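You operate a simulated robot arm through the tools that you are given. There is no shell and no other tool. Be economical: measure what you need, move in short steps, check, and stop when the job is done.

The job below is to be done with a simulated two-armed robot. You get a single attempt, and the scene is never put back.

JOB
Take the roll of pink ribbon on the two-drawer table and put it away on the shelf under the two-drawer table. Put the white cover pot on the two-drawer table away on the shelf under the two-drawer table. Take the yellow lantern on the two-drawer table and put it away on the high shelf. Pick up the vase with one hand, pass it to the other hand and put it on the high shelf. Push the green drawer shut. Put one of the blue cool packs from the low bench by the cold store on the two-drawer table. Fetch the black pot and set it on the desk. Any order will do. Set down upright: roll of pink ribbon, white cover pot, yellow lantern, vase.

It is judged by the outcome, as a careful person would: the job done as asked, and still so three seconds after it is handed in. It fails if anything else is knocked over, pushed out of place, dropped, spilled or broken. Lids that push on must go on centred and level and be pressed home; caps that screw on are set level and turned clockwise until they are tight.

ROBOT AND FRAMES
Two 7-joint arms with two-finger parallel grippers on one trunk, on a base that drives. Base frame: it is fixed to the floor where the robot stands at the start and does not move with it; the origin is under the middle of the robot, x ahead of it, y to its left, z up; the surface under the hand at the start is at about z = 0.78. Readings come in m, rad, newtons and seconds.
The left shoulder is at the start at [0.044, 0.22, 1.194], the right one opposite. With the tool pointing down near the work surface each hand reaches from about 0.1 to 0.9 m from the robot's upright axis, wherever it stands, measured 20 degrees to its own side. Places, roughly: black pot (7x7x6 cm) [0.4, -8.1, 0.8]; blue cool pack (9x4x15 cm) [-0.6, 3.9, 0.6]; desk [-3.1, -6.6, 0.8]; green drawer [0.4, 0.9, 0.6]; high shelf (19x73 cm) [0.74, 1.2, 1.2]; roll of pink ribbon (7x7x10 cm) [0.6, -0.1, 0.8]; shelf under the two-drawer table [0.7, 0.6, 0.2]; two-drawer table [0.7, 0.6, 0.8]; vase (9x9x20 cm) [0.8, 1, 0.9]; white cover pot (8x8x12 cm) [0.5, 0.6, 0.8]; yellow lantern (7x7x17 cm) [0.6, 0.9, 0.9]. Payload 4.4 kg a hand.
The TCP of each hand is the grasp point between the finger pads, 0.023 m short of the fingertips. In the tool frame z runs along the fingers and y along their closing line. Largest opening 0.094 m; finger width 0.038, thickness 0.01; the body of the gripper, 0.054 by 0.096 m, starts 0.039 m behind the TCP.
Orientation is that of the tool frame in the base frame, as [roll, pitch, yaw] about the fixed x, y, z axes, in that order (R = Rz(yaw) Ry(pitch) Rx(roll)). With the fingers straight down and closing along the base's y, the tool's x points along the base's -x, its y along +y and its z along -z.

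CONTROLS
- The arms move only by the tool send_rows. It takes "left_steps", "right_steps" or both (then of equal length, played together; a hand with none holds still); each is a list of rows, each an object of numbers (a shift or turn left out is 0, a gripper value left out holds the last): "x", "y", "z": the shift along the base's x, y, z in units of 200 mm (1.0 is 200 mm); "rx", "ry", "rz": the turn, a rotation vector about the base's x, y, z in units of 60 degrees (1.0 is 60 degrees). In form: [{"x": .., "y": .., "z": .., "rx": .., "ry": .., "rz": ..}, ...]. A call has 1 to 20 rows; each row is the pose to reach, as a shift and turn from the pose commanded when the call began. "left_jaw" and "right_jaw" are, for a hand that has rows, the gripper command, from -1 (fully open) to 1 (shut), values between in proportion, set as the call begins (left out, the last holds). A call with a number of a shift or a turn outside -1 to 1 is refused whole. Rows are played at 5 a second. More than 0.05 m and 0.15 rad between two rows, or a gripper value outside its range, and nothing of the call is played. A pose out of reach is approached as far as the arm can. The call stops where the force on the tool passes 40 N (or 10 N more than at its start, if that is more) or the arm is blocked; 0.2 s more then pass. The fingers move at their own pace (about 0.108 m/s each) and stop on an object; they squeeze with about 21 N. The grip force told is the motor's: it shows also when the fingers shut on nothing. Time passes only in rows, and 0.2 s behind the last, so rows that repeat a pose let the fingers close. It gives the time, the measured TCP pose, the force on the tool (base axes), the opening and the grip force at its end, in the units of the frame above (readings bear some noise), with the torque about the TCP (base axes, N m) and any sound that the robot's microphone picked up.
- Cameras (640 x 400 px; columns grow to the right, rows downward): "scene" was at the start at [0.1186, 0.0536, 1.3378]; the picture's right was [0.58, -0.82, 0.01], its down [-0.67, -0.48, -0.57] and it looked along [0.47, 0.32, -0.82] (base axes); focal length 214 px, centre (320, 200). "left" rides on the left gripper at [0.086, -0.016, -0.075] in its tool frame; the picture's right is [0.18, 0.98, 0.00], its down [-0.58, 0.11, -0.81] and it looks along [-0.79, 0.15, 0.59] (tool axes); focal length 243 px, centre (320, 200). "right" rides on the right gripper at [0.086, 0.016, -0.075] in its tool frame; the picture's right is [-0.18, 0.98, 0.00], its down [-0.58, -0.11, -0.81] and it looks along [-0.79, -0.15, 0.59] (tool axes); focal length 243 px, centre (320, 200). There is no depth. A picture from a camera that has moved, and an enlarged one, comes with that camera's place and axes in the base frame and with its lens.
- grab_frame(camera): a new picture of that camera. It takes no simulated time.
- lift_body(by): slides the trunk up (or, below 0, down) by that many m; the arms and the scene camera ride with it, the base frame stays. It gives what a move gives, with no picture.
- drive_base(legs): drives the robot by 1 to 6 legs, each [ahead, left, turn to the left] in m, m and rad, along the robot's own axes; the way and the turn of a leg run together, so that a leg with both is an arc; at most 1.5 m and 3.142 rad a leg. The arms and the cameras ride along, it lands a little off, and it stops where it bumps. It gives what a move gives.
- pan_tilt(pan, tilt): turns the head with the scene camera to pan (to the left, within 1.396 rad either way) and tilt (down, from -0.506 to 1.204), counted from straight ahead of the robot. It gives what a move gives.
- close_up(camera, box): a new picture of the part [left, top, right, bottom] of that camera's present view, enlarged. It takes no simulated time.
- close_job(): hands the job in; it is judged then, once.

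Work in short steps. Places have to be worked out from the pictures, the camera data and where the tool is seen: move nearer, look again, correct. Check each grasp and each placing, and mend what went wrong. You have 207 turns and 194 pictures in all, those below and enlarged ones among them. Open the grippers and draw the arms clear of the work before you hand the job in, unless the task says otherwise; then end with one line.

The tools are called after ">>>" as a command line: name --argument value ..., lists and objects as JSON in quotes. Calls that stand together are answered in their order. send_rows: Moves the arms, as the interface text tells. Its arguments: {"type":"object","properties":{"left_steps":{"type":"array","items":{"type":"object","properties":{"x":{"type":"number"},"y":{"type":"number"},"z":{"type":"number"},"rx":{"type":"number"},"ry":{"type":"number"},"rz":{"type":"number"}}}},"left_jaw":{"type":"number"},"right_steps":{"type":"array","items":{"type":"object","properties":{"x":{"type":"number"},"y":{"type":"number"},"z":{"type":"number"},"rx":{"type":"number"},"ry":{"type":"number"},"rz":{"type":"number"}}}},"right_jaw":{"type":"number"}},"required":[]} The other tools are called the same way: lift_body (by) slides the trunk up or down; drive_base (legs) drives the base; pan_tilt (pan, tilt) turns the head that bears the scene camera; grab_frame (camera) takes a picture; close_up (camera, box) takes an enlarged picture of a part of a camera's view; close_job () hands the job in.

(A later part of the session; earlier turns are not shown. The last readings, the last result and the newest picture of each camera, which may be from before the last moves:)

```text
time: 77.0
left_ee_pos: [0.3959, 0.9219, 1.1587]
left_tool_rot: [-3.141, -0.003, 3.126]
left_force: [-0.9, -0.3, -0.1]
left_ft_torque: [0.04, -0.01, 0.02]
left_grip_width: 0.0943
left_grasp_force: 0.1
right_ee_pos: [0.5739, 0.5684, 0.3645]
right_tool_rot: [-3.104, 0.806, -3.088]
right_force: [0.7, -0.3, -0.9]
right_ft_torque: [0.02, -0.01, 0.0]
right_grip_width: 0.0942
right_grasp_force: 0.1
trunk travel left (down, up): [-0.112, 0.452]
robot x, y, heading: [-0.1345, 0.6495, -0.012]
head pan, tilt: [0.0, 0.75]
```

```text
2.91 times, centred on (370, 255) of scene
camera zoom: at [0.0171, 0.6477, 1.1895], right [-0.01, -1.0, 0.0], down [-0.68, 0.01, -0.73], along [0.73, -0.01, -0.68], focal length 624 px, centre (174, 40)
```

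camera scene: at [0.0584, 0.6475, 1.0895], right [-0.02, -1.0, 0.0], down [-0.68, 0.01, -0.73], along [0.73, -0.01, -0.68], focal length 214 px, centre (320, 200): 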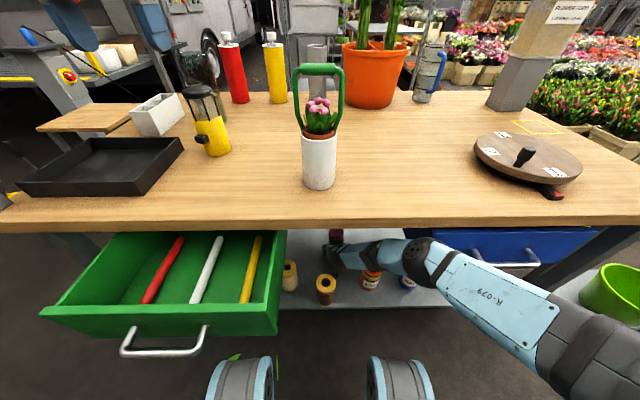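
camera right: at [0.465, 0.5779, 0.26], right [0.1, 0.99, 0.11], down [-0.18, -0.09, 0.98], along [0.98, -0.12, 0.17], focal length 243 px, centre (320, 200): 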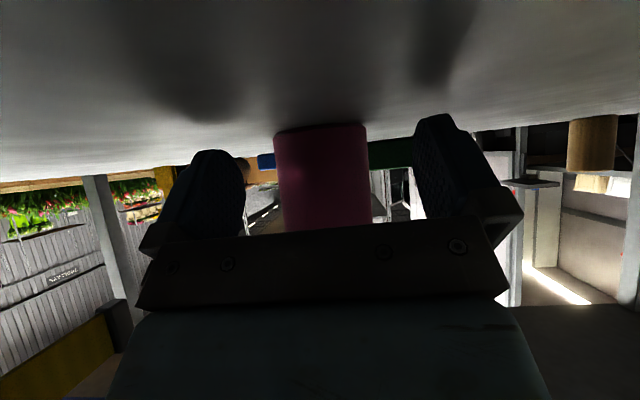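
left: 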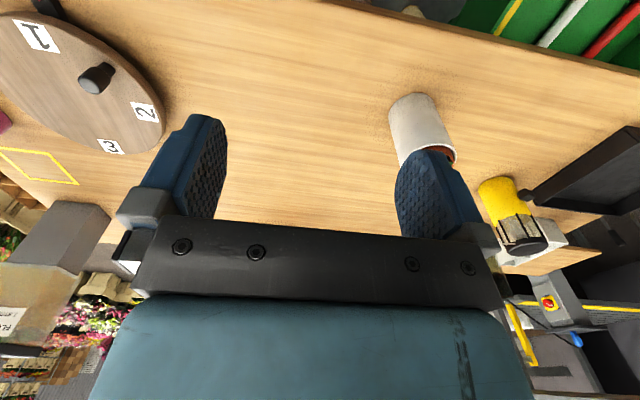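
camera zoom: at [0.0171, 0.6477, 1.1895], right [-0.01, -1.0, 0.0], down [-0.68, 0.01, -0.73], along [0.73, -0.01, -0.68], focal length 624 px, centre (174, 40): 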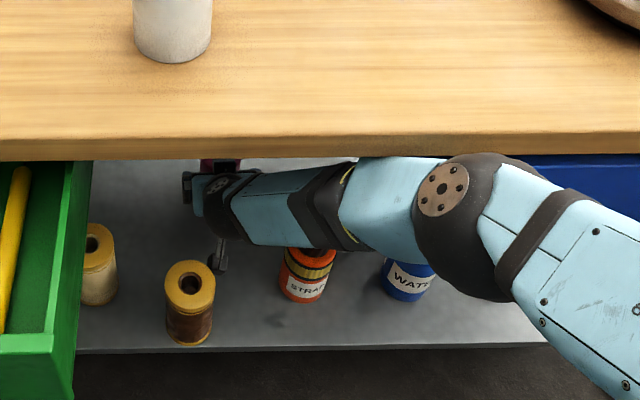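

Next I shift the hand away from the twine spool (−y) and raise it a little with the arm.

>>> send_rows --right_steps '[{"y": -0.05, "z": 0.05}, {"y": -0.13, "z": 0.1}, {"y": -0.2, "z": 0.18}]'

>>> close_up --camera "scene" --box '[260, 180, 480, 310]'

>>> grab_frame --camera "right"

```text
time: 78.0
left_ee_pos: [0.3892, 0.9235, 1.1662]
left_tool_rot: [-3.141, 0.002, 3.126]
left_force: [-0.1, -0.3, 0.4]
left_ft_torque: [0.05, -0.02, -0.05]
left_grip_width: 0.094
left_grasp_force: 0.1
right_ee_pos: [0.5056, 0.553, 0.3573]
right_tool_rot: [-3.134, 0.719, -3.08]
right_force: [0.1, 0.5, -0.4]
right_ft_torque: [-0.04, 0.03, 0.0]
right_grip_width: 0.0938
right_grasp_force: 0.1
trunk travel left (down, up): [-0.112, 0.452]
robot x, y, heading: [-0.1353, 0.6517, -0.009]
head pan, tilt: [0.0, 0.75]
stopped in row 3 (right hand): the arm was blocked; the commanded pose is now the measured one
```

```text
2.91 times, centred on (370, 245) of scene
camera zoom: at [0.0109, 0.6498, 1.1948], right [-0.01, -1.0, 0.0], down [-0.68, 0.01, -0.73], along [0.73, -0.01, -0.68], focal length 624 px, centre (174, 69)
```

zoom: 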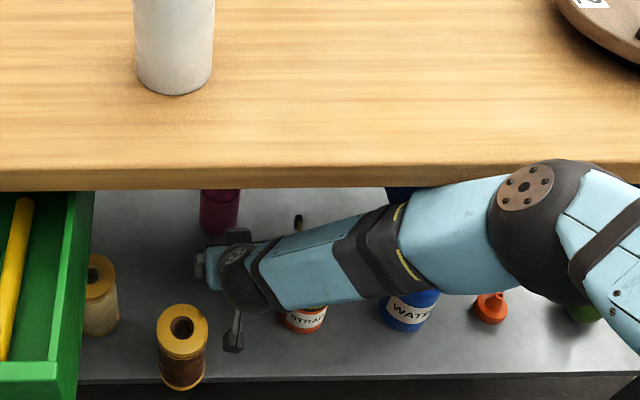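

```text
136 pictures are left
camera right: at [0.3916, 0.5613, 0.3568], right [0.08, 0.99, 0.12], down [-0.09, -0.11, 0.99], along [0.99, -0.09, 0.08], focal length 243 px, centre (320, 200)
```

right: 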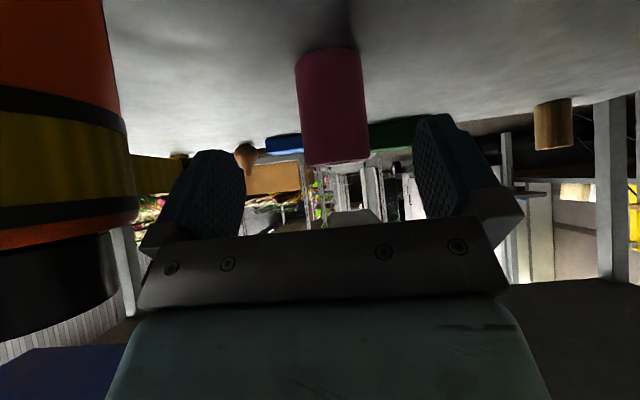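

The elbow is caught at the table edge again. I close the fingers, back off 2 cm with the base, then raise.

>>> drive_base --legs '[[-0.02, 0, 0]]'

>>> send_rows --right_steps '[{"y": -0.03, "z": 0.04}, {"y": -0.06, "z": 0.1}, {"y": -0.09, "z": 0.17}, {"y": -0.1, "z": 0.25}, {"y": -0.1, "z": 0.35}]' --right_jaw 1

>>> grab_frame --camera "scene"

```text
time: 78.8
left_ee_pos: [0.372, 0.9238, 1.161]
left_tool_rot: [-3.14, -0.001, 3.127]
left_force: [-0.5, -0.2, -0.3]
left_ft_torque: [-0.01, -0.02, 0.0]
left_grip_width: 0.094
left_grasp_force: 0.0
right_ee_pos: [0.4908, 0.5497, 0.3539]
right_tool_rot: [-3.129, 0.72, -3.084]
right_force: [-0.2, 0.7, 0.1]
right_ft_torque: [0.03, -0.01, 0.01]
right_grip_width: 0.0941
right_grasp_force: 0.0
trunk travel left (down, up): [-0.112, 0.452]
robot x, y, heading: [-0.1549, 0.652, -0.018]
head pan, tilt: [0.0, 0.75]
```

```text
time: 80.2
left_ee_pos: [0.3697, 0.9215, 1.1658]
left_tool_rot: [-3.139, 0.001, 3.122]
left_force: [0.1, -0.6, -0.1]
left_ft_torque: [0.0, 0.03, -0.01]
left_grip_width: 0.0938
left_grasp_force: 0.1
right_ee_pos: [0.45, 0.5407, 0.4007]
right_tool_rot: [3.141, 0.664, -3.077]
right_force: [0.0, -1.2, 0.4]
right_ft_torque: [0.0, 0.01, 0.0]
right_grip_width: 0.0
right_grasp_force: 22.0
trunk travel left (down, up): [-0.112, 0.452]
robot x, y, heading: [-0.1547, 0.655, -0.015]
head pan, tilt: [0.0, 0.75]
stopped in row 5 (right hand): the arm was blocked; the commanded pose is now the measured one
```

```text
135 pictures are left
camera scene: at [-0.0098, 0.65, 1.1944], right [-0.02, -1.0, 0.0], down [-0.68, 0.01, -0.73], along [0.73, -0.01, -0.68], focal length 214 px, centre (320, 200)
```

scene: 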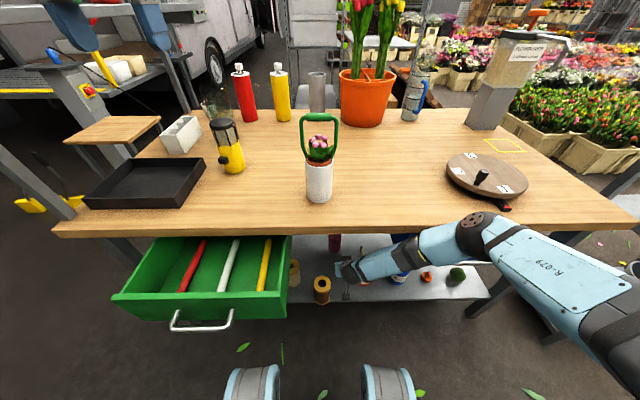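

The hand is now at twine-top level with closed fingers to its side; I back the base out 12 cm.

>>> drive_base --legs '[[-0.06, 0, 0.0], [-0.05, 0, 0.0]]'

>>> grab_frame --camera "scene"

```text
time: 81.6
left_ee_pos: [0.2621, 0.9246, 1.162]
left_tool_rot: [-3.141, 0.001, 3.125]
left_force: [0.0, 0.3, 0.1]
left_ft_torque: [0.0, 0.0, 0.04]
left_grip_width: 0.094
left_grasp_force: 0.0
right_ee_pos: [0.3443, 0.5421, 0.3981]
right_tool_rot: [3.14, 0.669, -3.078]
right_force: [0.1, 0.6, -0.5]
right_ft_torque: [-0.01, -0.01, 0.0]
right_grip_width: 0.0
right_grasp_force: 21.1
trunk travel left (down, up): [-0.112, 0.452]
robot x, y, heading: [-0.2676, 0.6565, -0.017]
head pan, tilt: [0.0, 0.75]
```

```text
134 pictures are left
camera scene: at [-0.1166, 0.6517, 1.1911], right [-0.02, -1.0, 0.0], down [-0.68, 0.01, -0.73], along [0.73, -0.01, -0.68], focal length 214 px, centre (320, 200)
```

scene: 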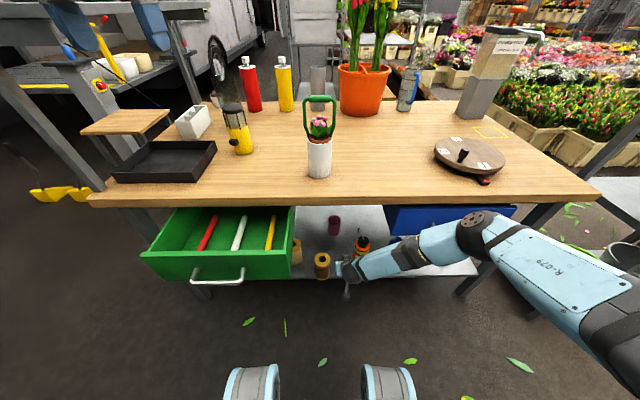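

The hand is out and the ribbon stands well. I take a close look to measure the spool's displacement.

>>> close_up --camera "scene" --box '[240, 190, 480, 310]'

>>> grab_frame --camera "right"

```text
2.67 times, centred on (360, 250) of scene
camera zoom: at [-0.1166, 0.6517, 1.1911], right [-0.02, -1.0, 0.0], down [-0.68, 0.01, -0.73], along [0.73, -0.01, -0.68], focal length 572 px, centre (213, 67)
```

zoom: 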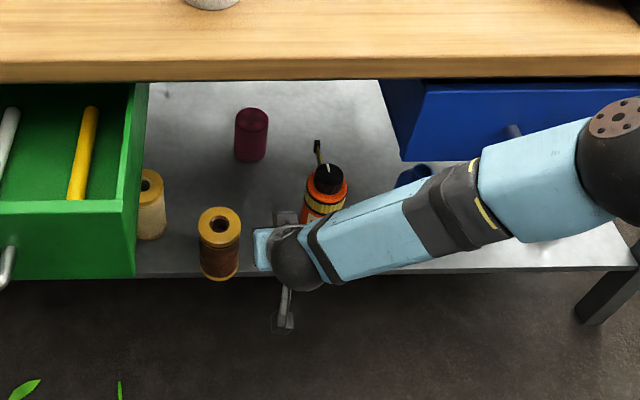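

```text
132 pictures are left
camera right: at [0.231, 0.5493, 0.4038], right [0.08, 0.99, 0.12], down [-0.04, -0.11, 0.99], along [1.0, -0.08, 0.03], focal length 243 px, centre (320, 200)
```

right: 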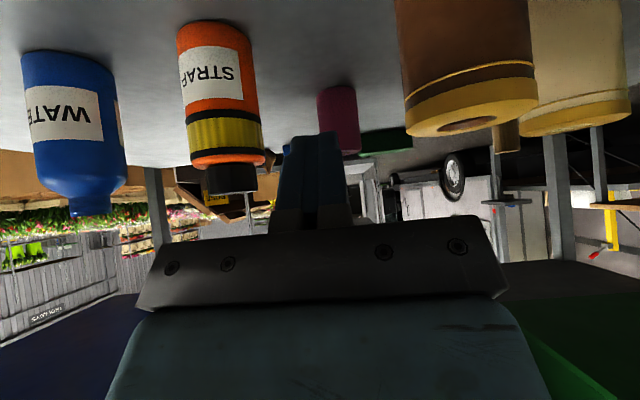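

The spool is ~8 cm forward and ~3 cm left of its original spot (0.446,0.605). I'll grasp it and put it back: first position the open hand in front of it.

>>> send_rows --right_steps '[{"x": -0.2, "z": 0.05}, {"x": -0.4, "y": 0.1}, {"x": -0.45, "y": 0.3}, {"x": -0.45, "y": 0.46, "z": -0.1}, {"x": -0.45, "y": 0.46, "z": -0.15}]' --right_jaw -1

>>> grab_frame --camera "right"

>>> close_up --camera "scene" --box '[240, 190, 480, 310]'

```text
time: 82.8
left_ee_pos: [0.2626, 0.923, 1.1601]
left_tool_rot: [-3.139, -0.001, 3.124]
left_force: [0.4, 0.1, 0.1]
left_ft_torque: [0.0, -0.02, 0.02]
left_grip_width: 0.094
left_grasp_force: 0.0
right_ee_pos: [0.2568, 0.6348, 0.3686]
right_tool_rot: [3.141, 0.668, -3.079]
right_force: [-0.1, 0.2, 0.9]
right_ft_torque: [0.0, 0.0, 0.0]
right_grip_width: 0.0941
right_grasp_force: 0.1
trunk travel left (down, up): [-0.112, 0.452]
robot x, y, heading: [-0.2689, 0.653, -0.018]
head pan, tilt: [0.0, 0.75]
```

```text
131 pictures are left
camera right: at [0.1426, 0.6415, 0.3744], right [0.08, 0.99, 0.12], down [-0.03, -0.11, 0.99], along [1.0, -0.08, 0.03], focal length 243 px, centre (320, 200)
```

right: 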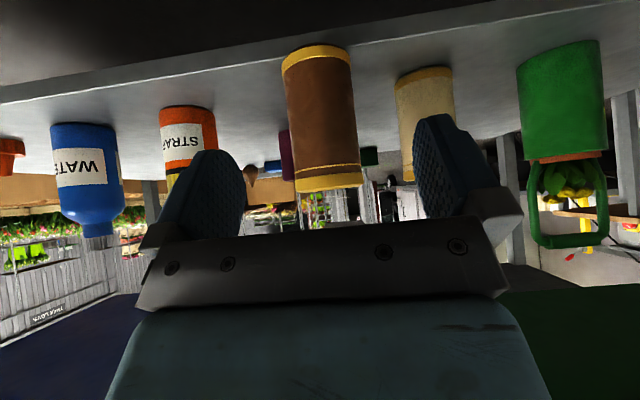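

```text
2.67 times, centred on (360, 250) of scene
camera zoom: at [-0.1156, 0.6515, 1.1909], right [-0.02, -1.0, 0.0], down [-0.68, 0.01, -0.73], along [0.73, -0.01, -0.68], focal length 572 px, centre (213, 67)
```

zoom: 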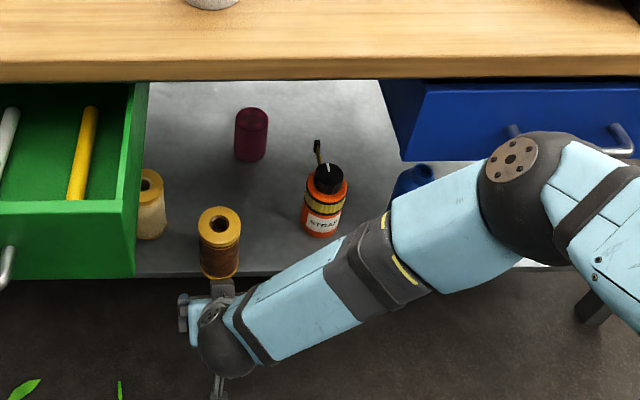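

Spool measured: centre ≈(0.408,0.633), dia 7.6 cm, top 0.372. I slide the open fingers around it just below its top.

>>> send_rows --right_steps '[{"x": 0.15, "y": -0.01, "z": -0.1}, {"x": 0.3, "y": -0.01, "z": -0.1}, {"x": 0.45, "y": -0.015, "z": -0.1}, {"x": 0.58, "y": -0.015, "z": -0.1}, {"x": 0.68, "y": -0.015, "z": -0.1}]'

>>> grab_frame --camera "right"

```text
time: 84.0
left_ee_pos: [0.2626, 0.9253, 1.1608]
left_tool_rot: [-3.139, 0.0, 3.124]
left_force: [0.0, -0.3, -0.2]
left_ft_torque: [0.0, 0.0, 0.02]
left_grip_width: 0.0942
left_grasp_force: 0.1
right_ee_pos: [0.3908, 0.63, 0.3478]
right_tool_rot: [3.14, 0.667, -3.079]
right_force: [0.1, -0.7, 0.5]
right_ft_torque: [-0.01, -0.03, 0.02]
right_grip_width: 0.094
right_grasp_force: 0.1
trunk travel left (down, up): [-0.112, 0.452]
robot x, y, heading: [-0.2654, 0.6529, -0.011]
head pan, tilt: [0.0, 0.75]
```

```text
129 pictures are left
camera right: at [0.2766, 0.6378, 0.3537], right [0.08, 0.99, 0.11], down [-0.04, -0.11, 0.99], along [1.0, -0.09, 0.03], focal length 243 px, centre (320, 200)
```

right: 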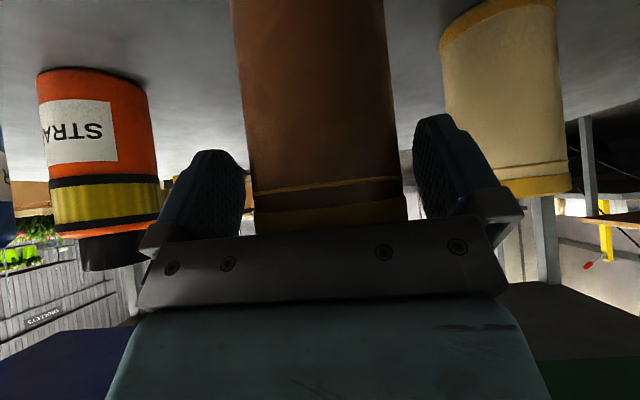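

Centred between the fingers. Close, then lift a hair (1.5 cm).

>>> send_rows --right_steps '[{}, {}, {}, {}]' --right_jaw 1

>>> send_rows --right_steps '[{"z": 0.04}, {"z": 0.08}, {"x": 0.1, "y": -0.04, "z": 0.08}, {"x": 0.2, "y": -0.08, "z": 0.08}, {"x": 0.3, "y": -0.12, "z": 0.08}, {"x": 0.43, "y": -0.16, "z": 0.08}]'

>>> close_up --camera "scene" --box '[240, 190, 480, 310]'

>>> grab_frame --camera "right"

```text
time: 85.0
left_ee_pos: [0.2632, 0.9242, 1.161]
left_tool_rot: [-3.138, -0.002, 3.122]
left_force: [-0.7, -0.4, 0.6]
left_ft_torque: [0.01, 0.03, 0.02]
left_grip_width: 0.0939
left_grasp_force: 0.1
right_ee_pos: [0.3899, 0.6303, 0.3482]
right_tool_rot: [3.14, 0.668, -3.079]
right_force: [0.1, 1.5, -0.4]
right_ft_torque: [0.03, -0.02, -0.01]
right_grip_width: 0.0678
right_grasp_force: 20.8
trunk travel left (down, up): [-0.112, 0.452]
robot x, y, heading: [-0.2675, 0.656, -0.018]
head pan, tilt: [0.0, 0.75]
```

```text
time: 86.4
left_ee_pos: [0.2634, 0.9257, 1.1612]
left_tool_rot: [-3.139, -0.002, 3.122]
left_force: [-0.4, -0.2, -0.2]
left_ft_torque: [0.0, -0.01, -0.01]
left_grip_width: 0.094
left_grasp_force: 0.1
right_ee_pos: [0.4537, 0.598, 0.3631]
right_tool_rot: [3.139, 0.665, -3.08]
right_force: [0.3, 0.3, -2.9]
right_ft_torque: [0.01, 0.0, 0.0]
right_grip_width: 0.0677
right_grasp_force: 20.8
right hand out of reach, approached as far as the arm can: row 5, 6
trunk travel left (down, up): [-0.112, 0.452]
robot x, y, heading: [-0.2626, 0.6591, -0.012]
head pan, tilt: [0.0, 0.75]
```

```text
2.67 times, centred on (360, 250) of scene
camera zoom: at [-0.1153, 0.6515, 1.1908], right [-0.02, -1.0, 0.0], down [-0.68, 0.01, -0.73], along [0.73, -0.01, -0.68], focal length 572 px, centre (213, 67)
```

zoom: 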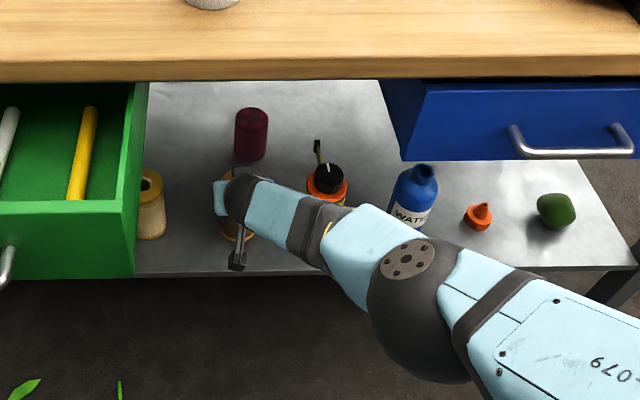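

```text
127 pictures are left
camera right: at [0.3409, 0.6042, 0.3687], right [0.08, 0.99, 0.12], down [-0.03, -0.11, 0.99], along [1.0, -0.08, 0.03], focal length 243 px, centre (320, 200)
```

right: 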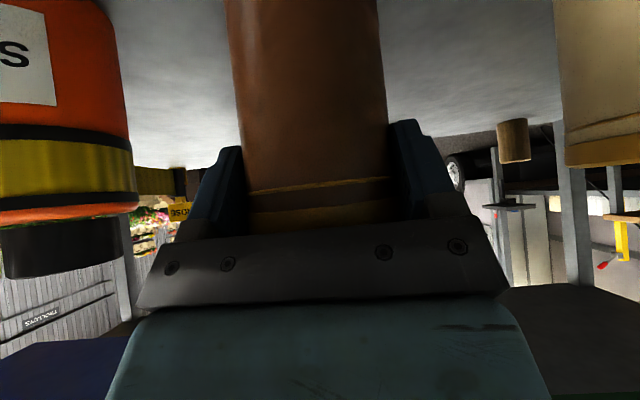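

Reach limit at +6.4 cm; the base drives 2 cm more, then I set the spool down.

>>> drive_base --legs '[[0.02, 0, 0]]'

>>> send_rows --right_steps '[{"z": -0.03}, {"z": -0.06}, {"z": -0.075}]'

>>> close_up --camera "scene" --box '[240, 190, 480, 310]'

```text
time: 87.2
left_ee_pos: [0.2837, 0.9251, 1.1607]
left_tool_rot: [-3.14, 0.0, 3.125]
left_force: [0.5, 0.7, 0.6]
left_ft_torque: [0.0, 0.01, 0.02]
left_grip_width: 0.094
left_grasp_force: 0.0
right_ee_pos: [0.4745, 0.5975, 0.3621]
right_tool_rot: [3.14, 0.666, -3.078]
right_force: [-0.4, -0.6, -2.6]
right_ft_torque: [-0.03, -0.01, -0.01]
right_grip_width: 0.0676
right_grasp_force: 21.1
trunk travel left (down, up): [-0.112, 0.452]
robot x, y, heading: [-0.2466, 0.6531, -0.02]
head pan, tilt: [0.0, 0.75]
```

```text
time: 88.0
left_ee_pos: [0.283, 0.924, 1.161]
left_tool_rot: [-3.14, -0.002, 3.126]
left_force: [0.0, 0.0, 0.1]
left_ft_torque: [0.01, -0.01, -0.01]
left_grip_width: 0.0941
left_grasp_force: 0.0
right_ee_pos: [0.4755, 0.5965, 0.3625]
right_tool_rot: [3.139, 0.668, -3.077]
right_force: [-0.4, 0.4, -2.9]
right_ft_torque: [-0.03, -0.02, -0.01]
right_grip_width: 0.0678
right_grasp_force: 21.4
right hand out of reach, approached as far as the arm can: row 1, 2, 3
trunk travel left (down, up): [-0.112, 0.452]
robot x, y, heading: [-0.247, 0.6528, -0.012]
head pan, tilt: [0.0, 0.75]
```

```text
2.67 times, centred on (360, 250) of scene
camera zoom: at [-0.0952, 0.6514, 1.1908], right [-0.02, -1.0, 0.0], down [-0.68, 0.01, -0.73], along [0.73, -0.01, -0.68], focal length 572 px, centre (213, 67)
```

zoom: 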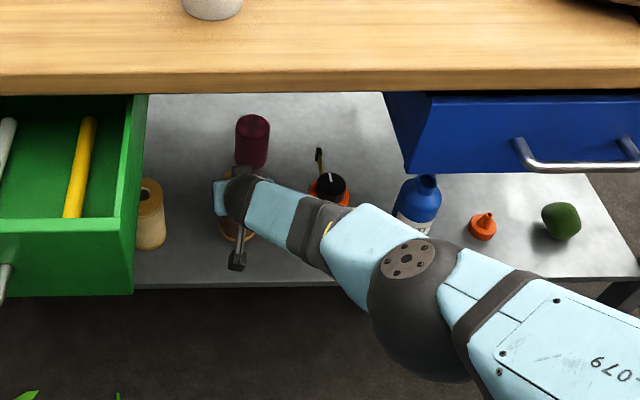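

Arm fully stretched, so I lower with the trunk by 1.5 cm.

>>> lift_body --by -0.014

>>> send_rows --right_steps '[{}, {}, {}]' --right_jaw -1

>>> grab_frame --camera "right"

```text
time: 88.7
left_ee_pos: [0.2825, 0.9247, 1.1474]
left_tool_rot: [-3.139, -0.003, 3.125]
left_force: [-0.4, 0.4, 0.2]
left_ft_torque: [-0.01, 0.0, 0.01]
left_grip_width: 0.0941
left_grasp_force: 0.0
right_ee_pos: [0.4755, 0.5976, 0.3491]
right_tool_rot: [3.142, 0.667, -3.077]
right_force: [0.1, 0.6, -2.8]
right_ft_torque: [-0.01, 0.0, 0.0]
right_grip_width: 0.0675
right_grasp_force: 21.0
trunk travel left (down, up): [-0.098, 0.466]
robot x, y, heading: [-0.2454, 0.6585, -0.017]
head pan, tilt: [0.0, 0.75]
```

```text
time: 89.5
left_ee_pos: [0.2828, 0.9249, 1.1476]
left_tool_rot: [3.141, -0.001, 3.127]
left_force: [0.8, 0.2, -0.4]
left_ft_torque: [0.02, -0.02, -0.01]
left_grip_width: 0.0942
left_grasp_force: 0.1
right_ee_pos: [0.4746, 0.5976, 0.349]
right_tool_rot: [3.14, 0.666, -3.077]
right_force: [0.3, 0.8, -0.2]
right_ft_torque: [0.01, 0.01, 0.0]
right_grip_width: 0.0938
right_grasp_force: 0.1
trunk travel left (down, up): [-0.098, 0.466]
robot x, y, heading: [-0.2443, 0.6528, -0.017]
head pan, tilt: [0.0, 0.75]
```

```text
125 pictures are left
camera right: at [0.3611, 0.6042, 0.355], right [0.08, 0.99, 0.12], down [-0.04, -0.11, 0.99], along [1.0, -0.08, 0.03], focal length 243 px, centre (320, 200)
```

right: 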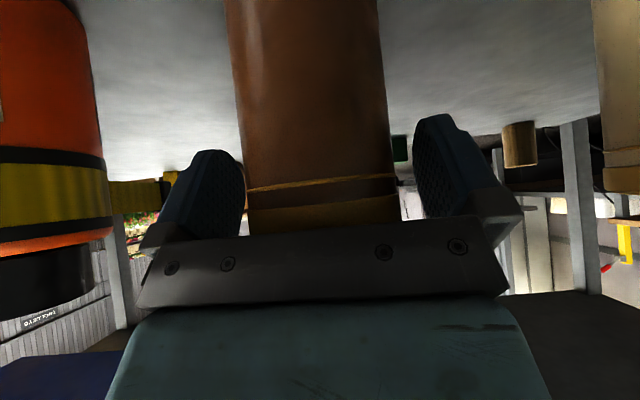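

Spool set back upright. I retreat straight back with the base and verify.

>>> send_rows --right_steps '[{"x": -0.2}, {"x": -0.4}, {"x": -0.6}, {"x": -0.8}, {"x": -1.0}]'

>>> close_up --camera "scene" --box '[200, 170, 500, 320]'

```text
time: 90.7
left_ee_pos: [0.2824, 0.925, 1.1462]
left_tool_rot: [-3.139, -0.003, 3.126]
left_force: [1.1, 0.4, 0.4]
left_ft_torque: [0.01, 0.03, 0.01]
left_grip_width: 0.0942
left_grasp_force: 0.0
right_ee_pos: [0.2756, 0.5965, 0.3529]
right_tool_rot: [3.138, 0.67, -3.078]
right_force: [0.1, -0.3, -0.3]
right_ft_torque: [-0.02, -0.03, -0.01]
right_grip_width: 0.0942
right_grasp_force: 0.1
trunk travel left (down, up): [-0.098, 0.466]
robot x, y, heading: [-0.2482, 0.6537, -0.015]
head pan, tilt: [0.0, 0.75]
```

```text
2.13 times, centred on (350, 245) of scene
camera zoom: at [-0.0956, 0.6515, 1.1769], right [-0.02, -1.0, 0.0], down [-0.68, 0.01, -0.73], along [0.73, -0.01, -0.68], focal length 458 px, centre (256, 104)
```

zoom: 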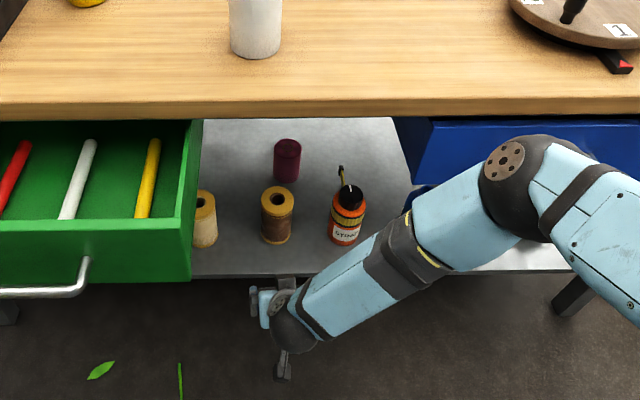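

All items are back in line and the ribbon stands on the shelf. Next the white pot: I pull the right hand back and raise it with trunk and arm in front of the table.

>>> send_rows --right_steps '[{"x": -0.15, "z": 0.1}, {"x": -0.3, "z": 0.25}, {"x": -0.3, "z": 0.45}, {"x": -0.3, "z": 0.65}, {"x": -0.3, "z": 0.85}, {"x": -0.3, "z": 1.0}]'

>>> grab_frame --camera "scene"

```text
time: 91.3
left_ee_pos: [0.2829, 0.9253, 1.1469]
left_tool_rot: [-3.139, 0.0, 3.123]
left_force: [0.0, -0.3, 1.3]
left_ft_torque: [-0.03, -0.03, 0.01]
left_grip_width: 0.0941
left_grasp_force: 0.1
right_ee_pos: [0.2339, 0.5934, 0.3962]
right_tool_rot: [-3.134, 0.692, -3.083]
right_force: [2.5, 0.3, -1.2]
right_ft_torque: [-0.04, -0.16, -0.01]
right_grip_width: 0.0939
right_grasp_force: 0.0
trunk travel left (down, up): [-0.098, 0.466]
robot x, y, heading: [-0.2488, 0.6517, -0.021]
head pan, tilt: [0.0, 0.75]
stopped in row 3 (right hand): the force on the tool passed its limit at 67 N (the readings are from after the stop); the commanded pose is now the measured one
```

```text
123 pictures are left
camera scene: at [-0.0959, 0.6514, 1.1769], right [-0.02, -1.0, 0.0], down [-0.68, 0.01, -0.73], along [0.73, -0.01, -0.68], focal length 214 px, centre (320, 200)
```

scene: 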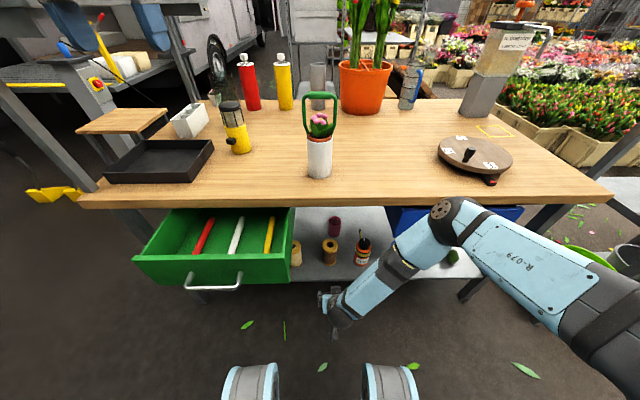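

The elbow meets the table edge when raising. I turn the base right 0.5 rad, which swings the whole right arm away from the table.

>>> drive_base --legs '[[0, 0, -0.5]]'

>>> lift_body --by 0.3

>>> send_rows --right_steps '[{"z": 0.2}, {"z": 0.4}, {"z": 0.6}, {"z": 0.8}, {"z": 1.0}]'

>>> pan_tilt --pan 0.4 --tilt 0.8

>>> grab_frame --camera "scene"

```text
time: 93.1
left_ee_pos: [0.3462, 0.6399, 1.1462]
left_tool_rot: [-3.141, -0.002, 2.625]
left_force: [0.0, -0.3, -0.2]
left_ft_torque: [0.02, 0.02, 0.0]
left_grip_width: 0.0941
left_grasp_force: 0.1
right_ee_pos: [0.1474, 0.3725, 0.3967]
right_tool_rot: [-3.135, 0.69, 2.703]
right_force: [6.1, 0.1, -0.5]
right_ft_torque: [-0.03, 0.05, -0.47]
right_grip_width: 0.094
right_grasp_force: 0.0
trunk travel left (down, up): [-0.098, 0.466]
robot x, y, heading: [-0.2482, 0.6545, -0.513]
head pan, tilt: [0.0, 0.75]
```

```text
time: 96.1
left_ee_pos: [0.3477, 0.6411, 1.4467]
left_tool_rot: [-3.14, 0.0, 2.627]
left_force: [0.6, 0.0, 0.3]
left_ft_torque: [0.02, 0.0, 0.0]
left_grip_width: 0.0938
left_grasp_force: 0.1
right_ee_pos: [0.1472, 0.3736, 0.6957]
right_tool_rot: [-3.135, 0.69, 2.703]
right_force: [0.1, -1.0, 0.8]
right_ft_torque: [0.03, -0.03, -0.02]
right_grip_width: 0.0942
right_grasp_force: 0.0
trunk travel left (down, up): [-0.398, 0.166]
robot x, y, heading: [-0.2433, 0.6567, -0.513]
head pan, tilt: [0.0, 0.75]
```

```text
time: 97.3
left_ee_pos: [0.3468, 0.6394, 1.4486]
left_tool_rot: [-3.139, 0.002, 2.627]
left_force: [0.1, 0.2, 0.2]
left_ft_torque: [0.03, -0.03, 0.0]
left_grip_width: 0.0941
left_grasp_force: 0.1
right_ee_pos: [0.1443, 0.3764, 0.8977]
right_tool_rot: [-3.133, 0.689, 2.703]
right_force: [-0.5, -0.2, 0.4]
right_ft_torque: [-0.01, 0.02, 0.02]
right_grip_width: 0.0938
right_grasp_force: 0.0
trunk travel left (down, up): [-0.398, 0.166]
robot x, y, heading: [-0.2452, 0.6563, -0.511]
head pan, tilt: [0.0, 0.75]
```

```text
time: 98.2
left_ee_pos: [0.3481, 0.6392, 1.4476]
left_tool_rot: [-3.141, -0.002, 2.626]
left_force: [-1.0, 0.2, -0.3]
left_ft_torque: [0.01, 0.0, 0.04]
left_grip_width: 0.0939
left_grasp_force: 0.0
right_ee_pos: [0.1447, 0.375, 0.8975]
right_tool_rot: [-3.137, 0.689, 2.701]
right_force: [-0.2, -0.1, 0.3]
right_ft_torque: [0.0, 0.0, 0.01]
right_grip_width: 0.0941
right_grasp_force: 0.0
trunk travel left (down, up): [-0.398, 0.166]
robot x, y, heading: [-0.2423, 0.6575, -0.511]
head pan, tilt: [0.4, 0.799]
```

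```text
122 pictures are left
camera scene: at [-0.107, 0.6115, 1.4729], right [-0.11, -0.99, 0.0], down [-0.71, 0.08, -0.7], along [0.69, -0.08, -0.72], focal length 214 px, centre (320, 200)
```

scene: 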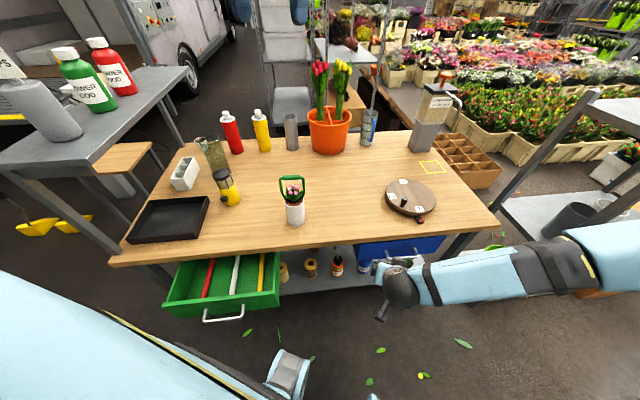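

Good overview. I turn back to face the table; the right hand will then be in front of the pot.

>>> drive_base --legs '[[0, 0, 0.51]]'

>>> pan_tilt --pan 0.0 --tilt 0.8

>>> grab_frame --camera "right"

>>> grab_frame --camera "scene"

```text
time: 100.0
left_ee_pos: [0.2786, 0.9353, 1.4464]
left_tool_rot: [-3.141, 0.0, -3.14]
left_force: [-0.1, -0.4, 0.1]
left_ft_torque: [0.0, 0.0, -0.02]
left_grip_width: 0.094
left_grasp_force: 0.1
right_ee_pos: [0.2326, 0.6044, 0.8977]
right_tool_rot: [-3.134, 0.687, -3.065]
right_force: [-0.3, -0.4, 0.0]
right_ft_torque: [0.03, -0.03, 0.01]
right_grip_width: 0.0937
right_grasp_force: 0.0
trunk travel left (down, up): [-0.398, 0.166]
robot x, y, heading: [-0.2441, 0.6537, 0.006]
head pan, tilt: [0.4, 0.799]
```

```text
time: 100.9
left_ee_pos: [0.2789, 0.9347, 1.4477]
left_tool_rot: [-3.139, -0.003, -3.139]
left_force: [0.0, 0.6, -1.0]
left_ft_torque: [0.03, -0.02, 0.02]
left_grip_width: 0.094
left_grasp_force: 0.0
right_ee_pos: [0.2322, 0.604, 0.8978]
right_tool_rot: [-3.133, 0.69, -3.065]
right_force: [0.6, 0.5, 0.6]
right_ft_torque: [0.02, -0.01, -0.01]
right_grip_width: 0.094
right_grasp_force: 0.1
trunk travel left (down, up): [-0.398, 0.166]
robot x, y, heading: [-0.2457, 0.6514, 0.008]
head pan, tilt: [0.0, 0.799]
```

```text
121 pictures are left
camera right: at [0.1183, 0.6106, 0.9008], right [0.07, 0.99, 0.11], down [-0.06, -0.11, 0.99], along [1.0, -0.08, 0.05], focal length 243 px, centre (320, 200)
```

right: 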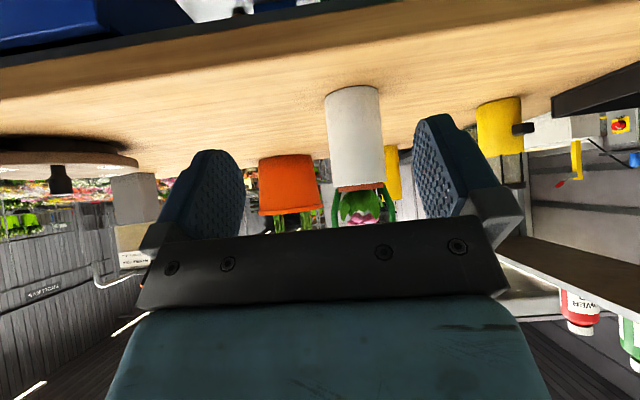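

```text
120 pictures are left
camera scene: at [-0.0978, 0.6542, 1.4729], right [0.0, -1.0, 0.0], down [-0.72, 0.0, -0.7], along [0.7, 0.0, -0.72], focal length 214 px, centre (320, 200)
```

scene: 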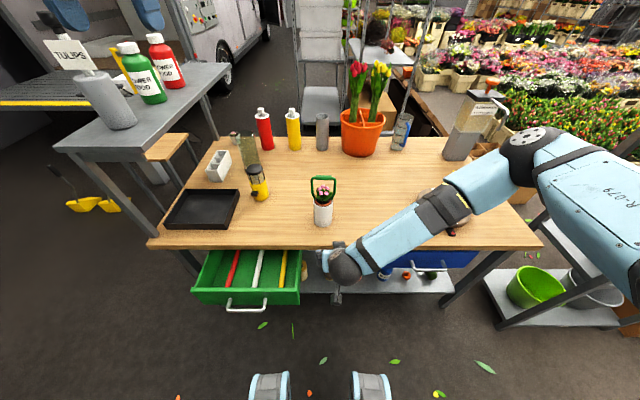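

Pot: front face x≈0.451, centre ≈(0.489,0.641), rim z≈0.905. Approach it in two moves.

>>> send_rows --right_steps '[{"y": 0.1}, {"x": 0.1, "y": 0.18, "z": -0.1}, {"x": 0.3, "y": 0.18, "z": -0.14}, {"x": 0.5, "y": 0.18, "z": -0.14}, {"x": 0.7, "y": 0.18, "z": -0.14}]'

>>> grab_frame --camera "right"

```text
time: 102.1
left_ee_pos: [0.2775, 0.9344, 1.4463]
left_tool_rot: [-3.141, -0.002, -3.139]
left_force: [1.0, 0.0, -0.3]
left_ft_torque: [-0.02, 0.0, -0.01]
left_grip_width: 0.094
left_grasp_force: 0.0
right_ee_pos: [0.3741, 0.6394, 0.8695]
right_tool_rot: [-3.134, 0.687, -3.065]
right_force: [-0.6, 0.2, 0.4]
right_ft_torque: [0.01, 0.04, -0.01]
right_grip_width: 0.094
right_grasp_force: 0.0
trunk travel left (down, up): [-0.398, 0.166]
robot x, y, heading: [-0.2471, 0.653, 0.003]
head pan, tilt: [0.0, 0.799]
```

```text
119 pictures are left
camera right: at [0.26, 0.6455, 0.8728], right [0.07, 0.99, 0.11], down [-0.06, -0.11, 0.99], along [1.0, -0.08, 0.05], focal length 243 px, centre (320, 200)
```

right: 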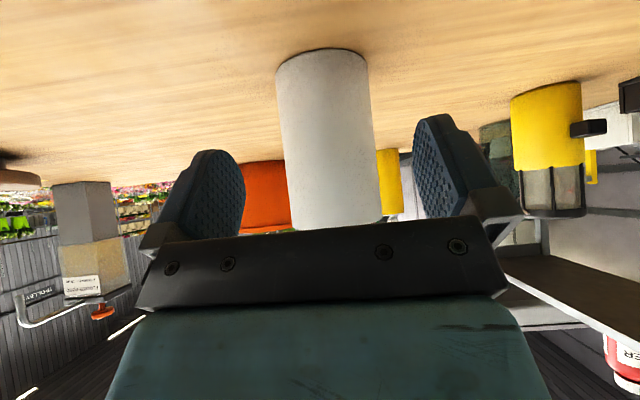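

Centred. Advance the last 9.5 cm.

>>> send_rows --right_steps '[{"x": 0.15}, {"x": 0.3}, {"x": 0.42}, {"x": 0.475}]'

>>> grab_frame --camera "right"

>>> close_up --camera "scene" --box '[240, 140, 400, 260]'

```text
time: 103.1
left_ee_pos: [0.2749, 0.9348, 1.4482]
left_tool_rot: [-3.139, 0.002, -3.14]
left_force: [0.1, 0.5, 0.3]
left_ft_torque: [0.05, 0.02, -0.01]
left_grip_width: 0.0939
left_grasp_force: 0.0
right_ee_pos: [0.4673, 0.6399, 0.8745]
right_tool_rot: [-3.136, 0.696, -3.066]
right_force: [-7.4, -1.5, 20.4]
right_ft_torque: [0.2, -0.01, 0.01]
right_grip_width: 0.0939
right_grasp_force: 0.1
trunk travel left (down, up): [-0.398, 0.166]
robot x, y, heading: [-0.2434, 0.653, 0.008]
head pan, tilt: [0.0, 0.799]
heard: snap
```

```text
118 pictures are left
camera right: at [0.3531, 0.6458, 0.8765], right [0.07, 0.99, 0.11], down [-0.06, -0.11, 0.99], along [1.0, -0.08, 0.05], focal length 243 px, centre (320, 200)
```

right: 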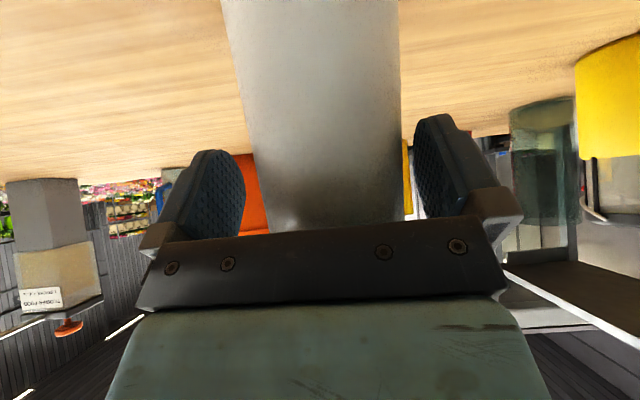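

```text
3.33 times, centred on (320, 200) of scene
camera zoom: at [-0.1019, 0.6542, 1.4737], right [0.0, -1.0, 0.0], down [-0.71, 0.0, -0.7], along [0.7, 0.0, -0.71], focal length 715 px, centre (320, 200)
```

zoom: 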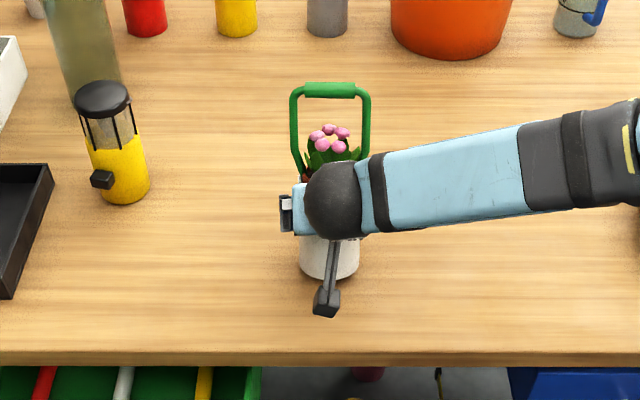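

There was contact (20 N) and a "snap" sound. I back off slightly and inspect the pot.

>>> send_rows --right_steps '[{"x": -0.04, "z": 0.04}, {"x": -0.2, "z": 0.06}, {"x": -0.4, "z": 0.06}]'

>>> close_up --camera "scene" --box '[260, 140, 380, 240]'

>>> grab_frame --camera "right"

```text
time: 103.9
left_ee_pos: [0.2782, 0.9337, 1.447]
left_tool_rot: [-3.14, 0.0, -3.139]
left_force: [-0.3, -0.1, -0.1]
left_ft_torque: [0.0, 0.0, -0.02]
left_grip_width: 0.0938
left_grasp_force: 0.0
right_ee_pos: [0.386, 0.6412, 0.8823]
right_tool_rot: [-3.134, 0.689, -3.066]
right_force: [-1.0, 0.5, 0.0]
right_ft_torque: [-0.06, 0.05, -0.02]
right_grip_width: 0.0939
right_grasp_force: 0.0
trunk travel left (down, up): [-0.398, 0.166]
robot x, y, heading: [-0.2458, 0.6561, 0.002]
head pan, tilt: [0.0, 0.799]
```

```text
4.00 times, centred on (320, 190) of scene
camera zoom: at [-0.098, 0.6538, 1.4729], right [0.0, -1.0, 0.0], down [-0.72, 0.0, -0.7], along [0.7, 0.0, -0.72], focal length 858 px, centre (320, 240)
```

zoom: 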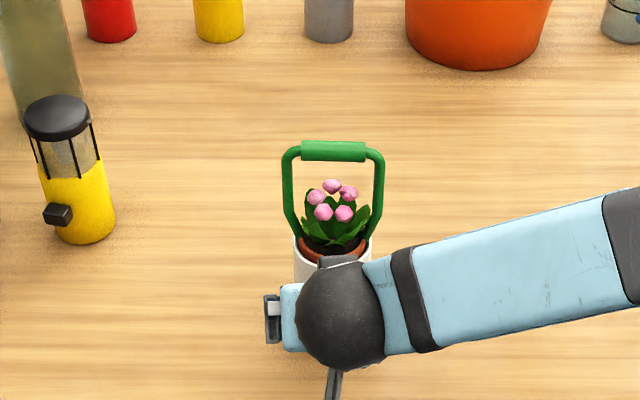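

```text
115 pictures are left
camera right: at [0.2718, 0.6475, 0.8855], right [0.07, 0.99, 0.11], down [-0.06, -0.11, 0.99], along [1.0, -0.08, 0.05], focal length 243 px, centre (320, 200)
```

right: 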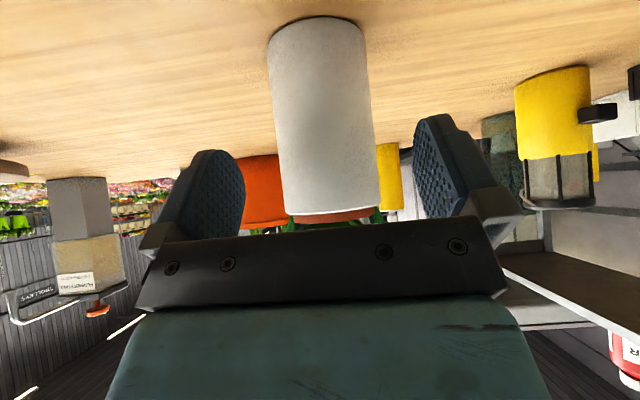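

The pot looks intact. I approach again a little higher and slightly less deep.

>>> send_rows --right_steps '[{"x": 0.15, "z": 0.03}, {"x": 0.3, "z": 0.03}, {"x": 0.38, "z": 0.03}]'

>>> send_rows --right_steps '[{}, {}, {}, {}]' --right_jaw 1

>>> grab_frame --camera "right"

```text
time: 104.7
left_ee_pos: [0.273, 0.9345, 1.4492]
left_tool_rot: [-3.139, 0.003, -3.141]
left_force: [0.4, -0.3, -0.7]
left_ft_torque: [0.04, -0.01, 0.0]
left_grip_width: 0.094
left_grasp_force: 0.1
right_ee_pos: [0.4591, 0.6404, 0.8948]
right_tool_rot: [-3.136, 0.697, -3.065]
right_force: [-6.5, -1.1, 30.3]
right_ft_torque: [0.05, -0.54, -0.01]
right_grip_width: 0.094
right_grasp_force: 0.0
trunk travel left (down, up): [-0.398, 0.166]
robot x, y, heading: [-0.2438, 0.6566, 0.002]
head pan, tilt: [0.0, 0.799]
```

```text
time: 105.7
left_ee_pos: [0.2724, 0.9343, 1.4491]
left_tool_rot: [-3.141, 0.004, -3.14]
left_force: [-0.6, 0.5, 0.6]
left_ft_torque: [0.03, -0.01, -0.02]
left_grip_width: 0.0941
left_grasp_force: 0.0
right_ee_pos: [0.4591, 0.6428, 0.8952]
right_tool_rot: [-3.136, 0.697, -3.066]
right_force: [-5.8, 10.6, 37.9]
right_ft_torque: [1.29, -1.0, 0.38]
right_grip_width: 0.0762
right_grasp_force: 20.9
trunk travel left (down, up): [-0.398, 0.166]
robot x, y, heading: [-0.2444, 0.6518, -0.001]
head pan, tilt: [0.0, 0.799]
```

```text
114 pictures are left
camera right: at [0.3441, 0.6484, 0.8972], right [0.07, 0.99, 0.11], down [-0.06, -0.11, 0.99], along [1.0, -0.08, 0.06], focal length 243 px, centre (320, 200)
```

right: 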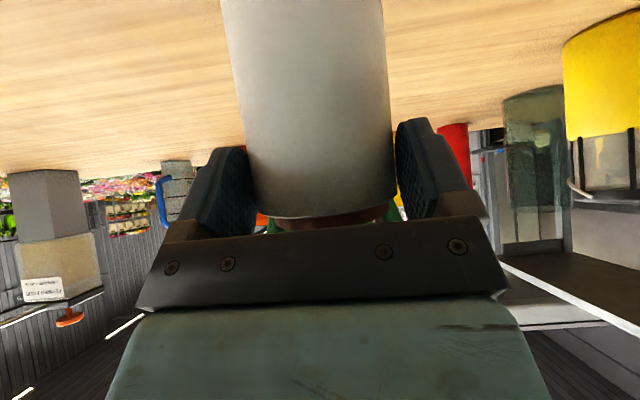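

Gripped (0.076). Lift a few centimetres and check.

>>> send_rows --right_steps '[{"z": 0.05}, {"z": 0.12}, {"z": 0.22}, {"z": 0.32}]'

>>> grab_frame --camera "right"

>>> close_up --camera "scene" --box '[240, 120, 400, 240]'

```text
time: 106.7
left_ee_pos: [0.2793, 0.933, 1.4463]
left_tool_rot: [-3.141, -0.002, -3.139]
left_force: [-0.4, -0.4, 0.2]
left_ft_torque: [-0.03, 0.01, 0.0]
left_grip_width: 0.0939
left_grasp_force: 0.0
right_ee_pos: [0.4635, 0.6387, 0.9521]
right_tool_rot: [-3.134, 0.689, -3.066]
right_force: [-0.6, 0.3, -4.5]
right_ft_torque: [-0.01, 0.06, 0.02]
right_grip_width: 0.076
right_grasp_force: 21.2
trunk travel left (down, up): [-0.398, 0.166]
robot x, y, heading: [-0.2467, 0.6537, 0.004]
head pan, tilt: [0.0, 0.799]
```

```text
113 pictures are left
camera right: at [0.3495, 0.6446, 0.9555], right [0.07, 0.99, 0.11], down [-0.06, -0.11, 0.99], along [1.0, -0.08, 0.05], focal length 243 px, centre (320, 200)
```

right: 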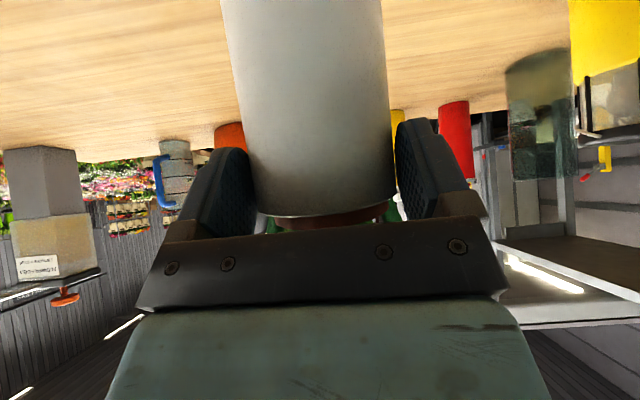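

```text
3.33 times, centred on (320, 180) of scene
camera zoom: at [-0.0969, 0.6539, 1.4726], right [0.0, -1.0, 0.0], down [-0.72, 0.0, -0.7], along [0.7, 0.0, -0.72], focal length 715 px, centre (320, 267)
```

zoom: 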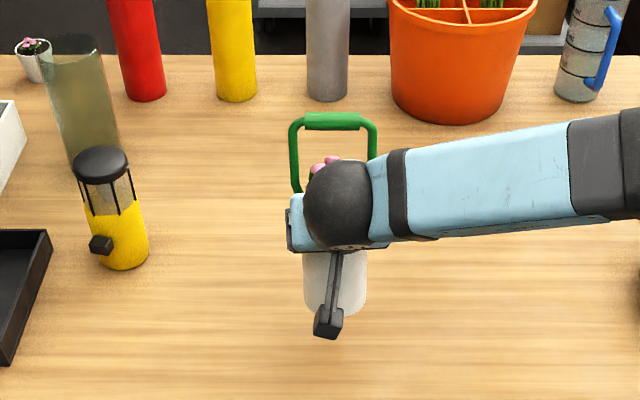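

Held well. I reverse the earlier path: pull back off the table, turn right, lower, then turn back in front of the gap.

>>> send_rows --right_steps '[{"x": -0.2}, {"x": -0.4}, {"x": -0.6}, {"x": -0.8}, {"x": -1.0}]'

>>> send_rows --right_steps '[{"x": -0.15}, {"x": -0.18, "y": -0.08, "z": -0.15}, {"x": -0.18, "y": -0.17, "z": -0.27}]'

>>> drive_base --legs '[[0, 0, -0.51]]'

```text
time: 107.9
left_ee_pos: [0.2766, 0.9348, 1.4473]
left_tool_rot: [-3.141, -0.001, -3.14]
left_force: [-0.6, -0.2, -0.5]
left_ft_torque: [-0.02, 0.01, -0.02]
left_grip_width: 0.0938
left_grasp_force: 0.1
right_ee_pos: [0.2634, 0.6403, 0.9508]
right_tool_rot: [-3.134, 0.689, -3.066]
right_force: [0.1, 0.1, -4.8]
right_ft_torque: [-0.04, 0.07, 0.0]
right_grip_width: 0.076
right_grasp_force: 20.9
trunk travel left (down, up): [-0.398, 0.166]
robot x, y, heading: [-0.2472, 0.6567, 0.007]
head pan, tilt: [0.0, 0.799]
```

```text
time: 108.7
left_ee_pos: [0.2778, 0.934, 1.447]
left_tool_rot: [-3.141, -0.002, -3.14]
left_force: [-0.3, -0.3, -0.8]
left_ft_torque: [-0.01, 0.01, 0.03]
left_grip_width: 0.094
left_grasp_force: 0.1
right_ee_pos: [0.228, 0.6078, 0.8969]
right_tool_rot: [-3.135, 0.69, -3.066]
right_force: [0.2, -0.5, -5.0]
right_ft_torque: [0.02, 0.08, 0.0]
right_grip_width: 0.076
right_grasp_force: 20.8
trunk travel left (down, up): [-0.398, 0.166]
robot x, y, heading: [-0.2449, 0.6522, 0.003]
head pan, tilt: [0.0, 0.799]
```

```text
time: 110.5
left_ee_pos: [0.3476, 0.6416, 1.4466]
left_tool_rot: [-3.14, -0.002, 2.63]
left_force: [-0.9, 0.0, 1.0]
left_ft_torque: [0.0, -0.01, 0.0]
left_grip_width: 0.0939
left_grasp_force: 0.1
right_ee_pos: [0.1444, 0.3815, 0.8972]
right_tool_rot: [-3.136, 0.689, 2.705]
right_force: [-0.7, -0.2, -4.2]
right_ft_torque: [0.01, 0.04, 0.0]
right_grip_width: 0.0762
right_grasp_force: 21.5
trunk travel left (down, up): [-0.398, 0.166]
robot x, y, heading: [-0.2451, 0.6531, -0.507]
head pan, tilt: [0.0, 0.799]
```

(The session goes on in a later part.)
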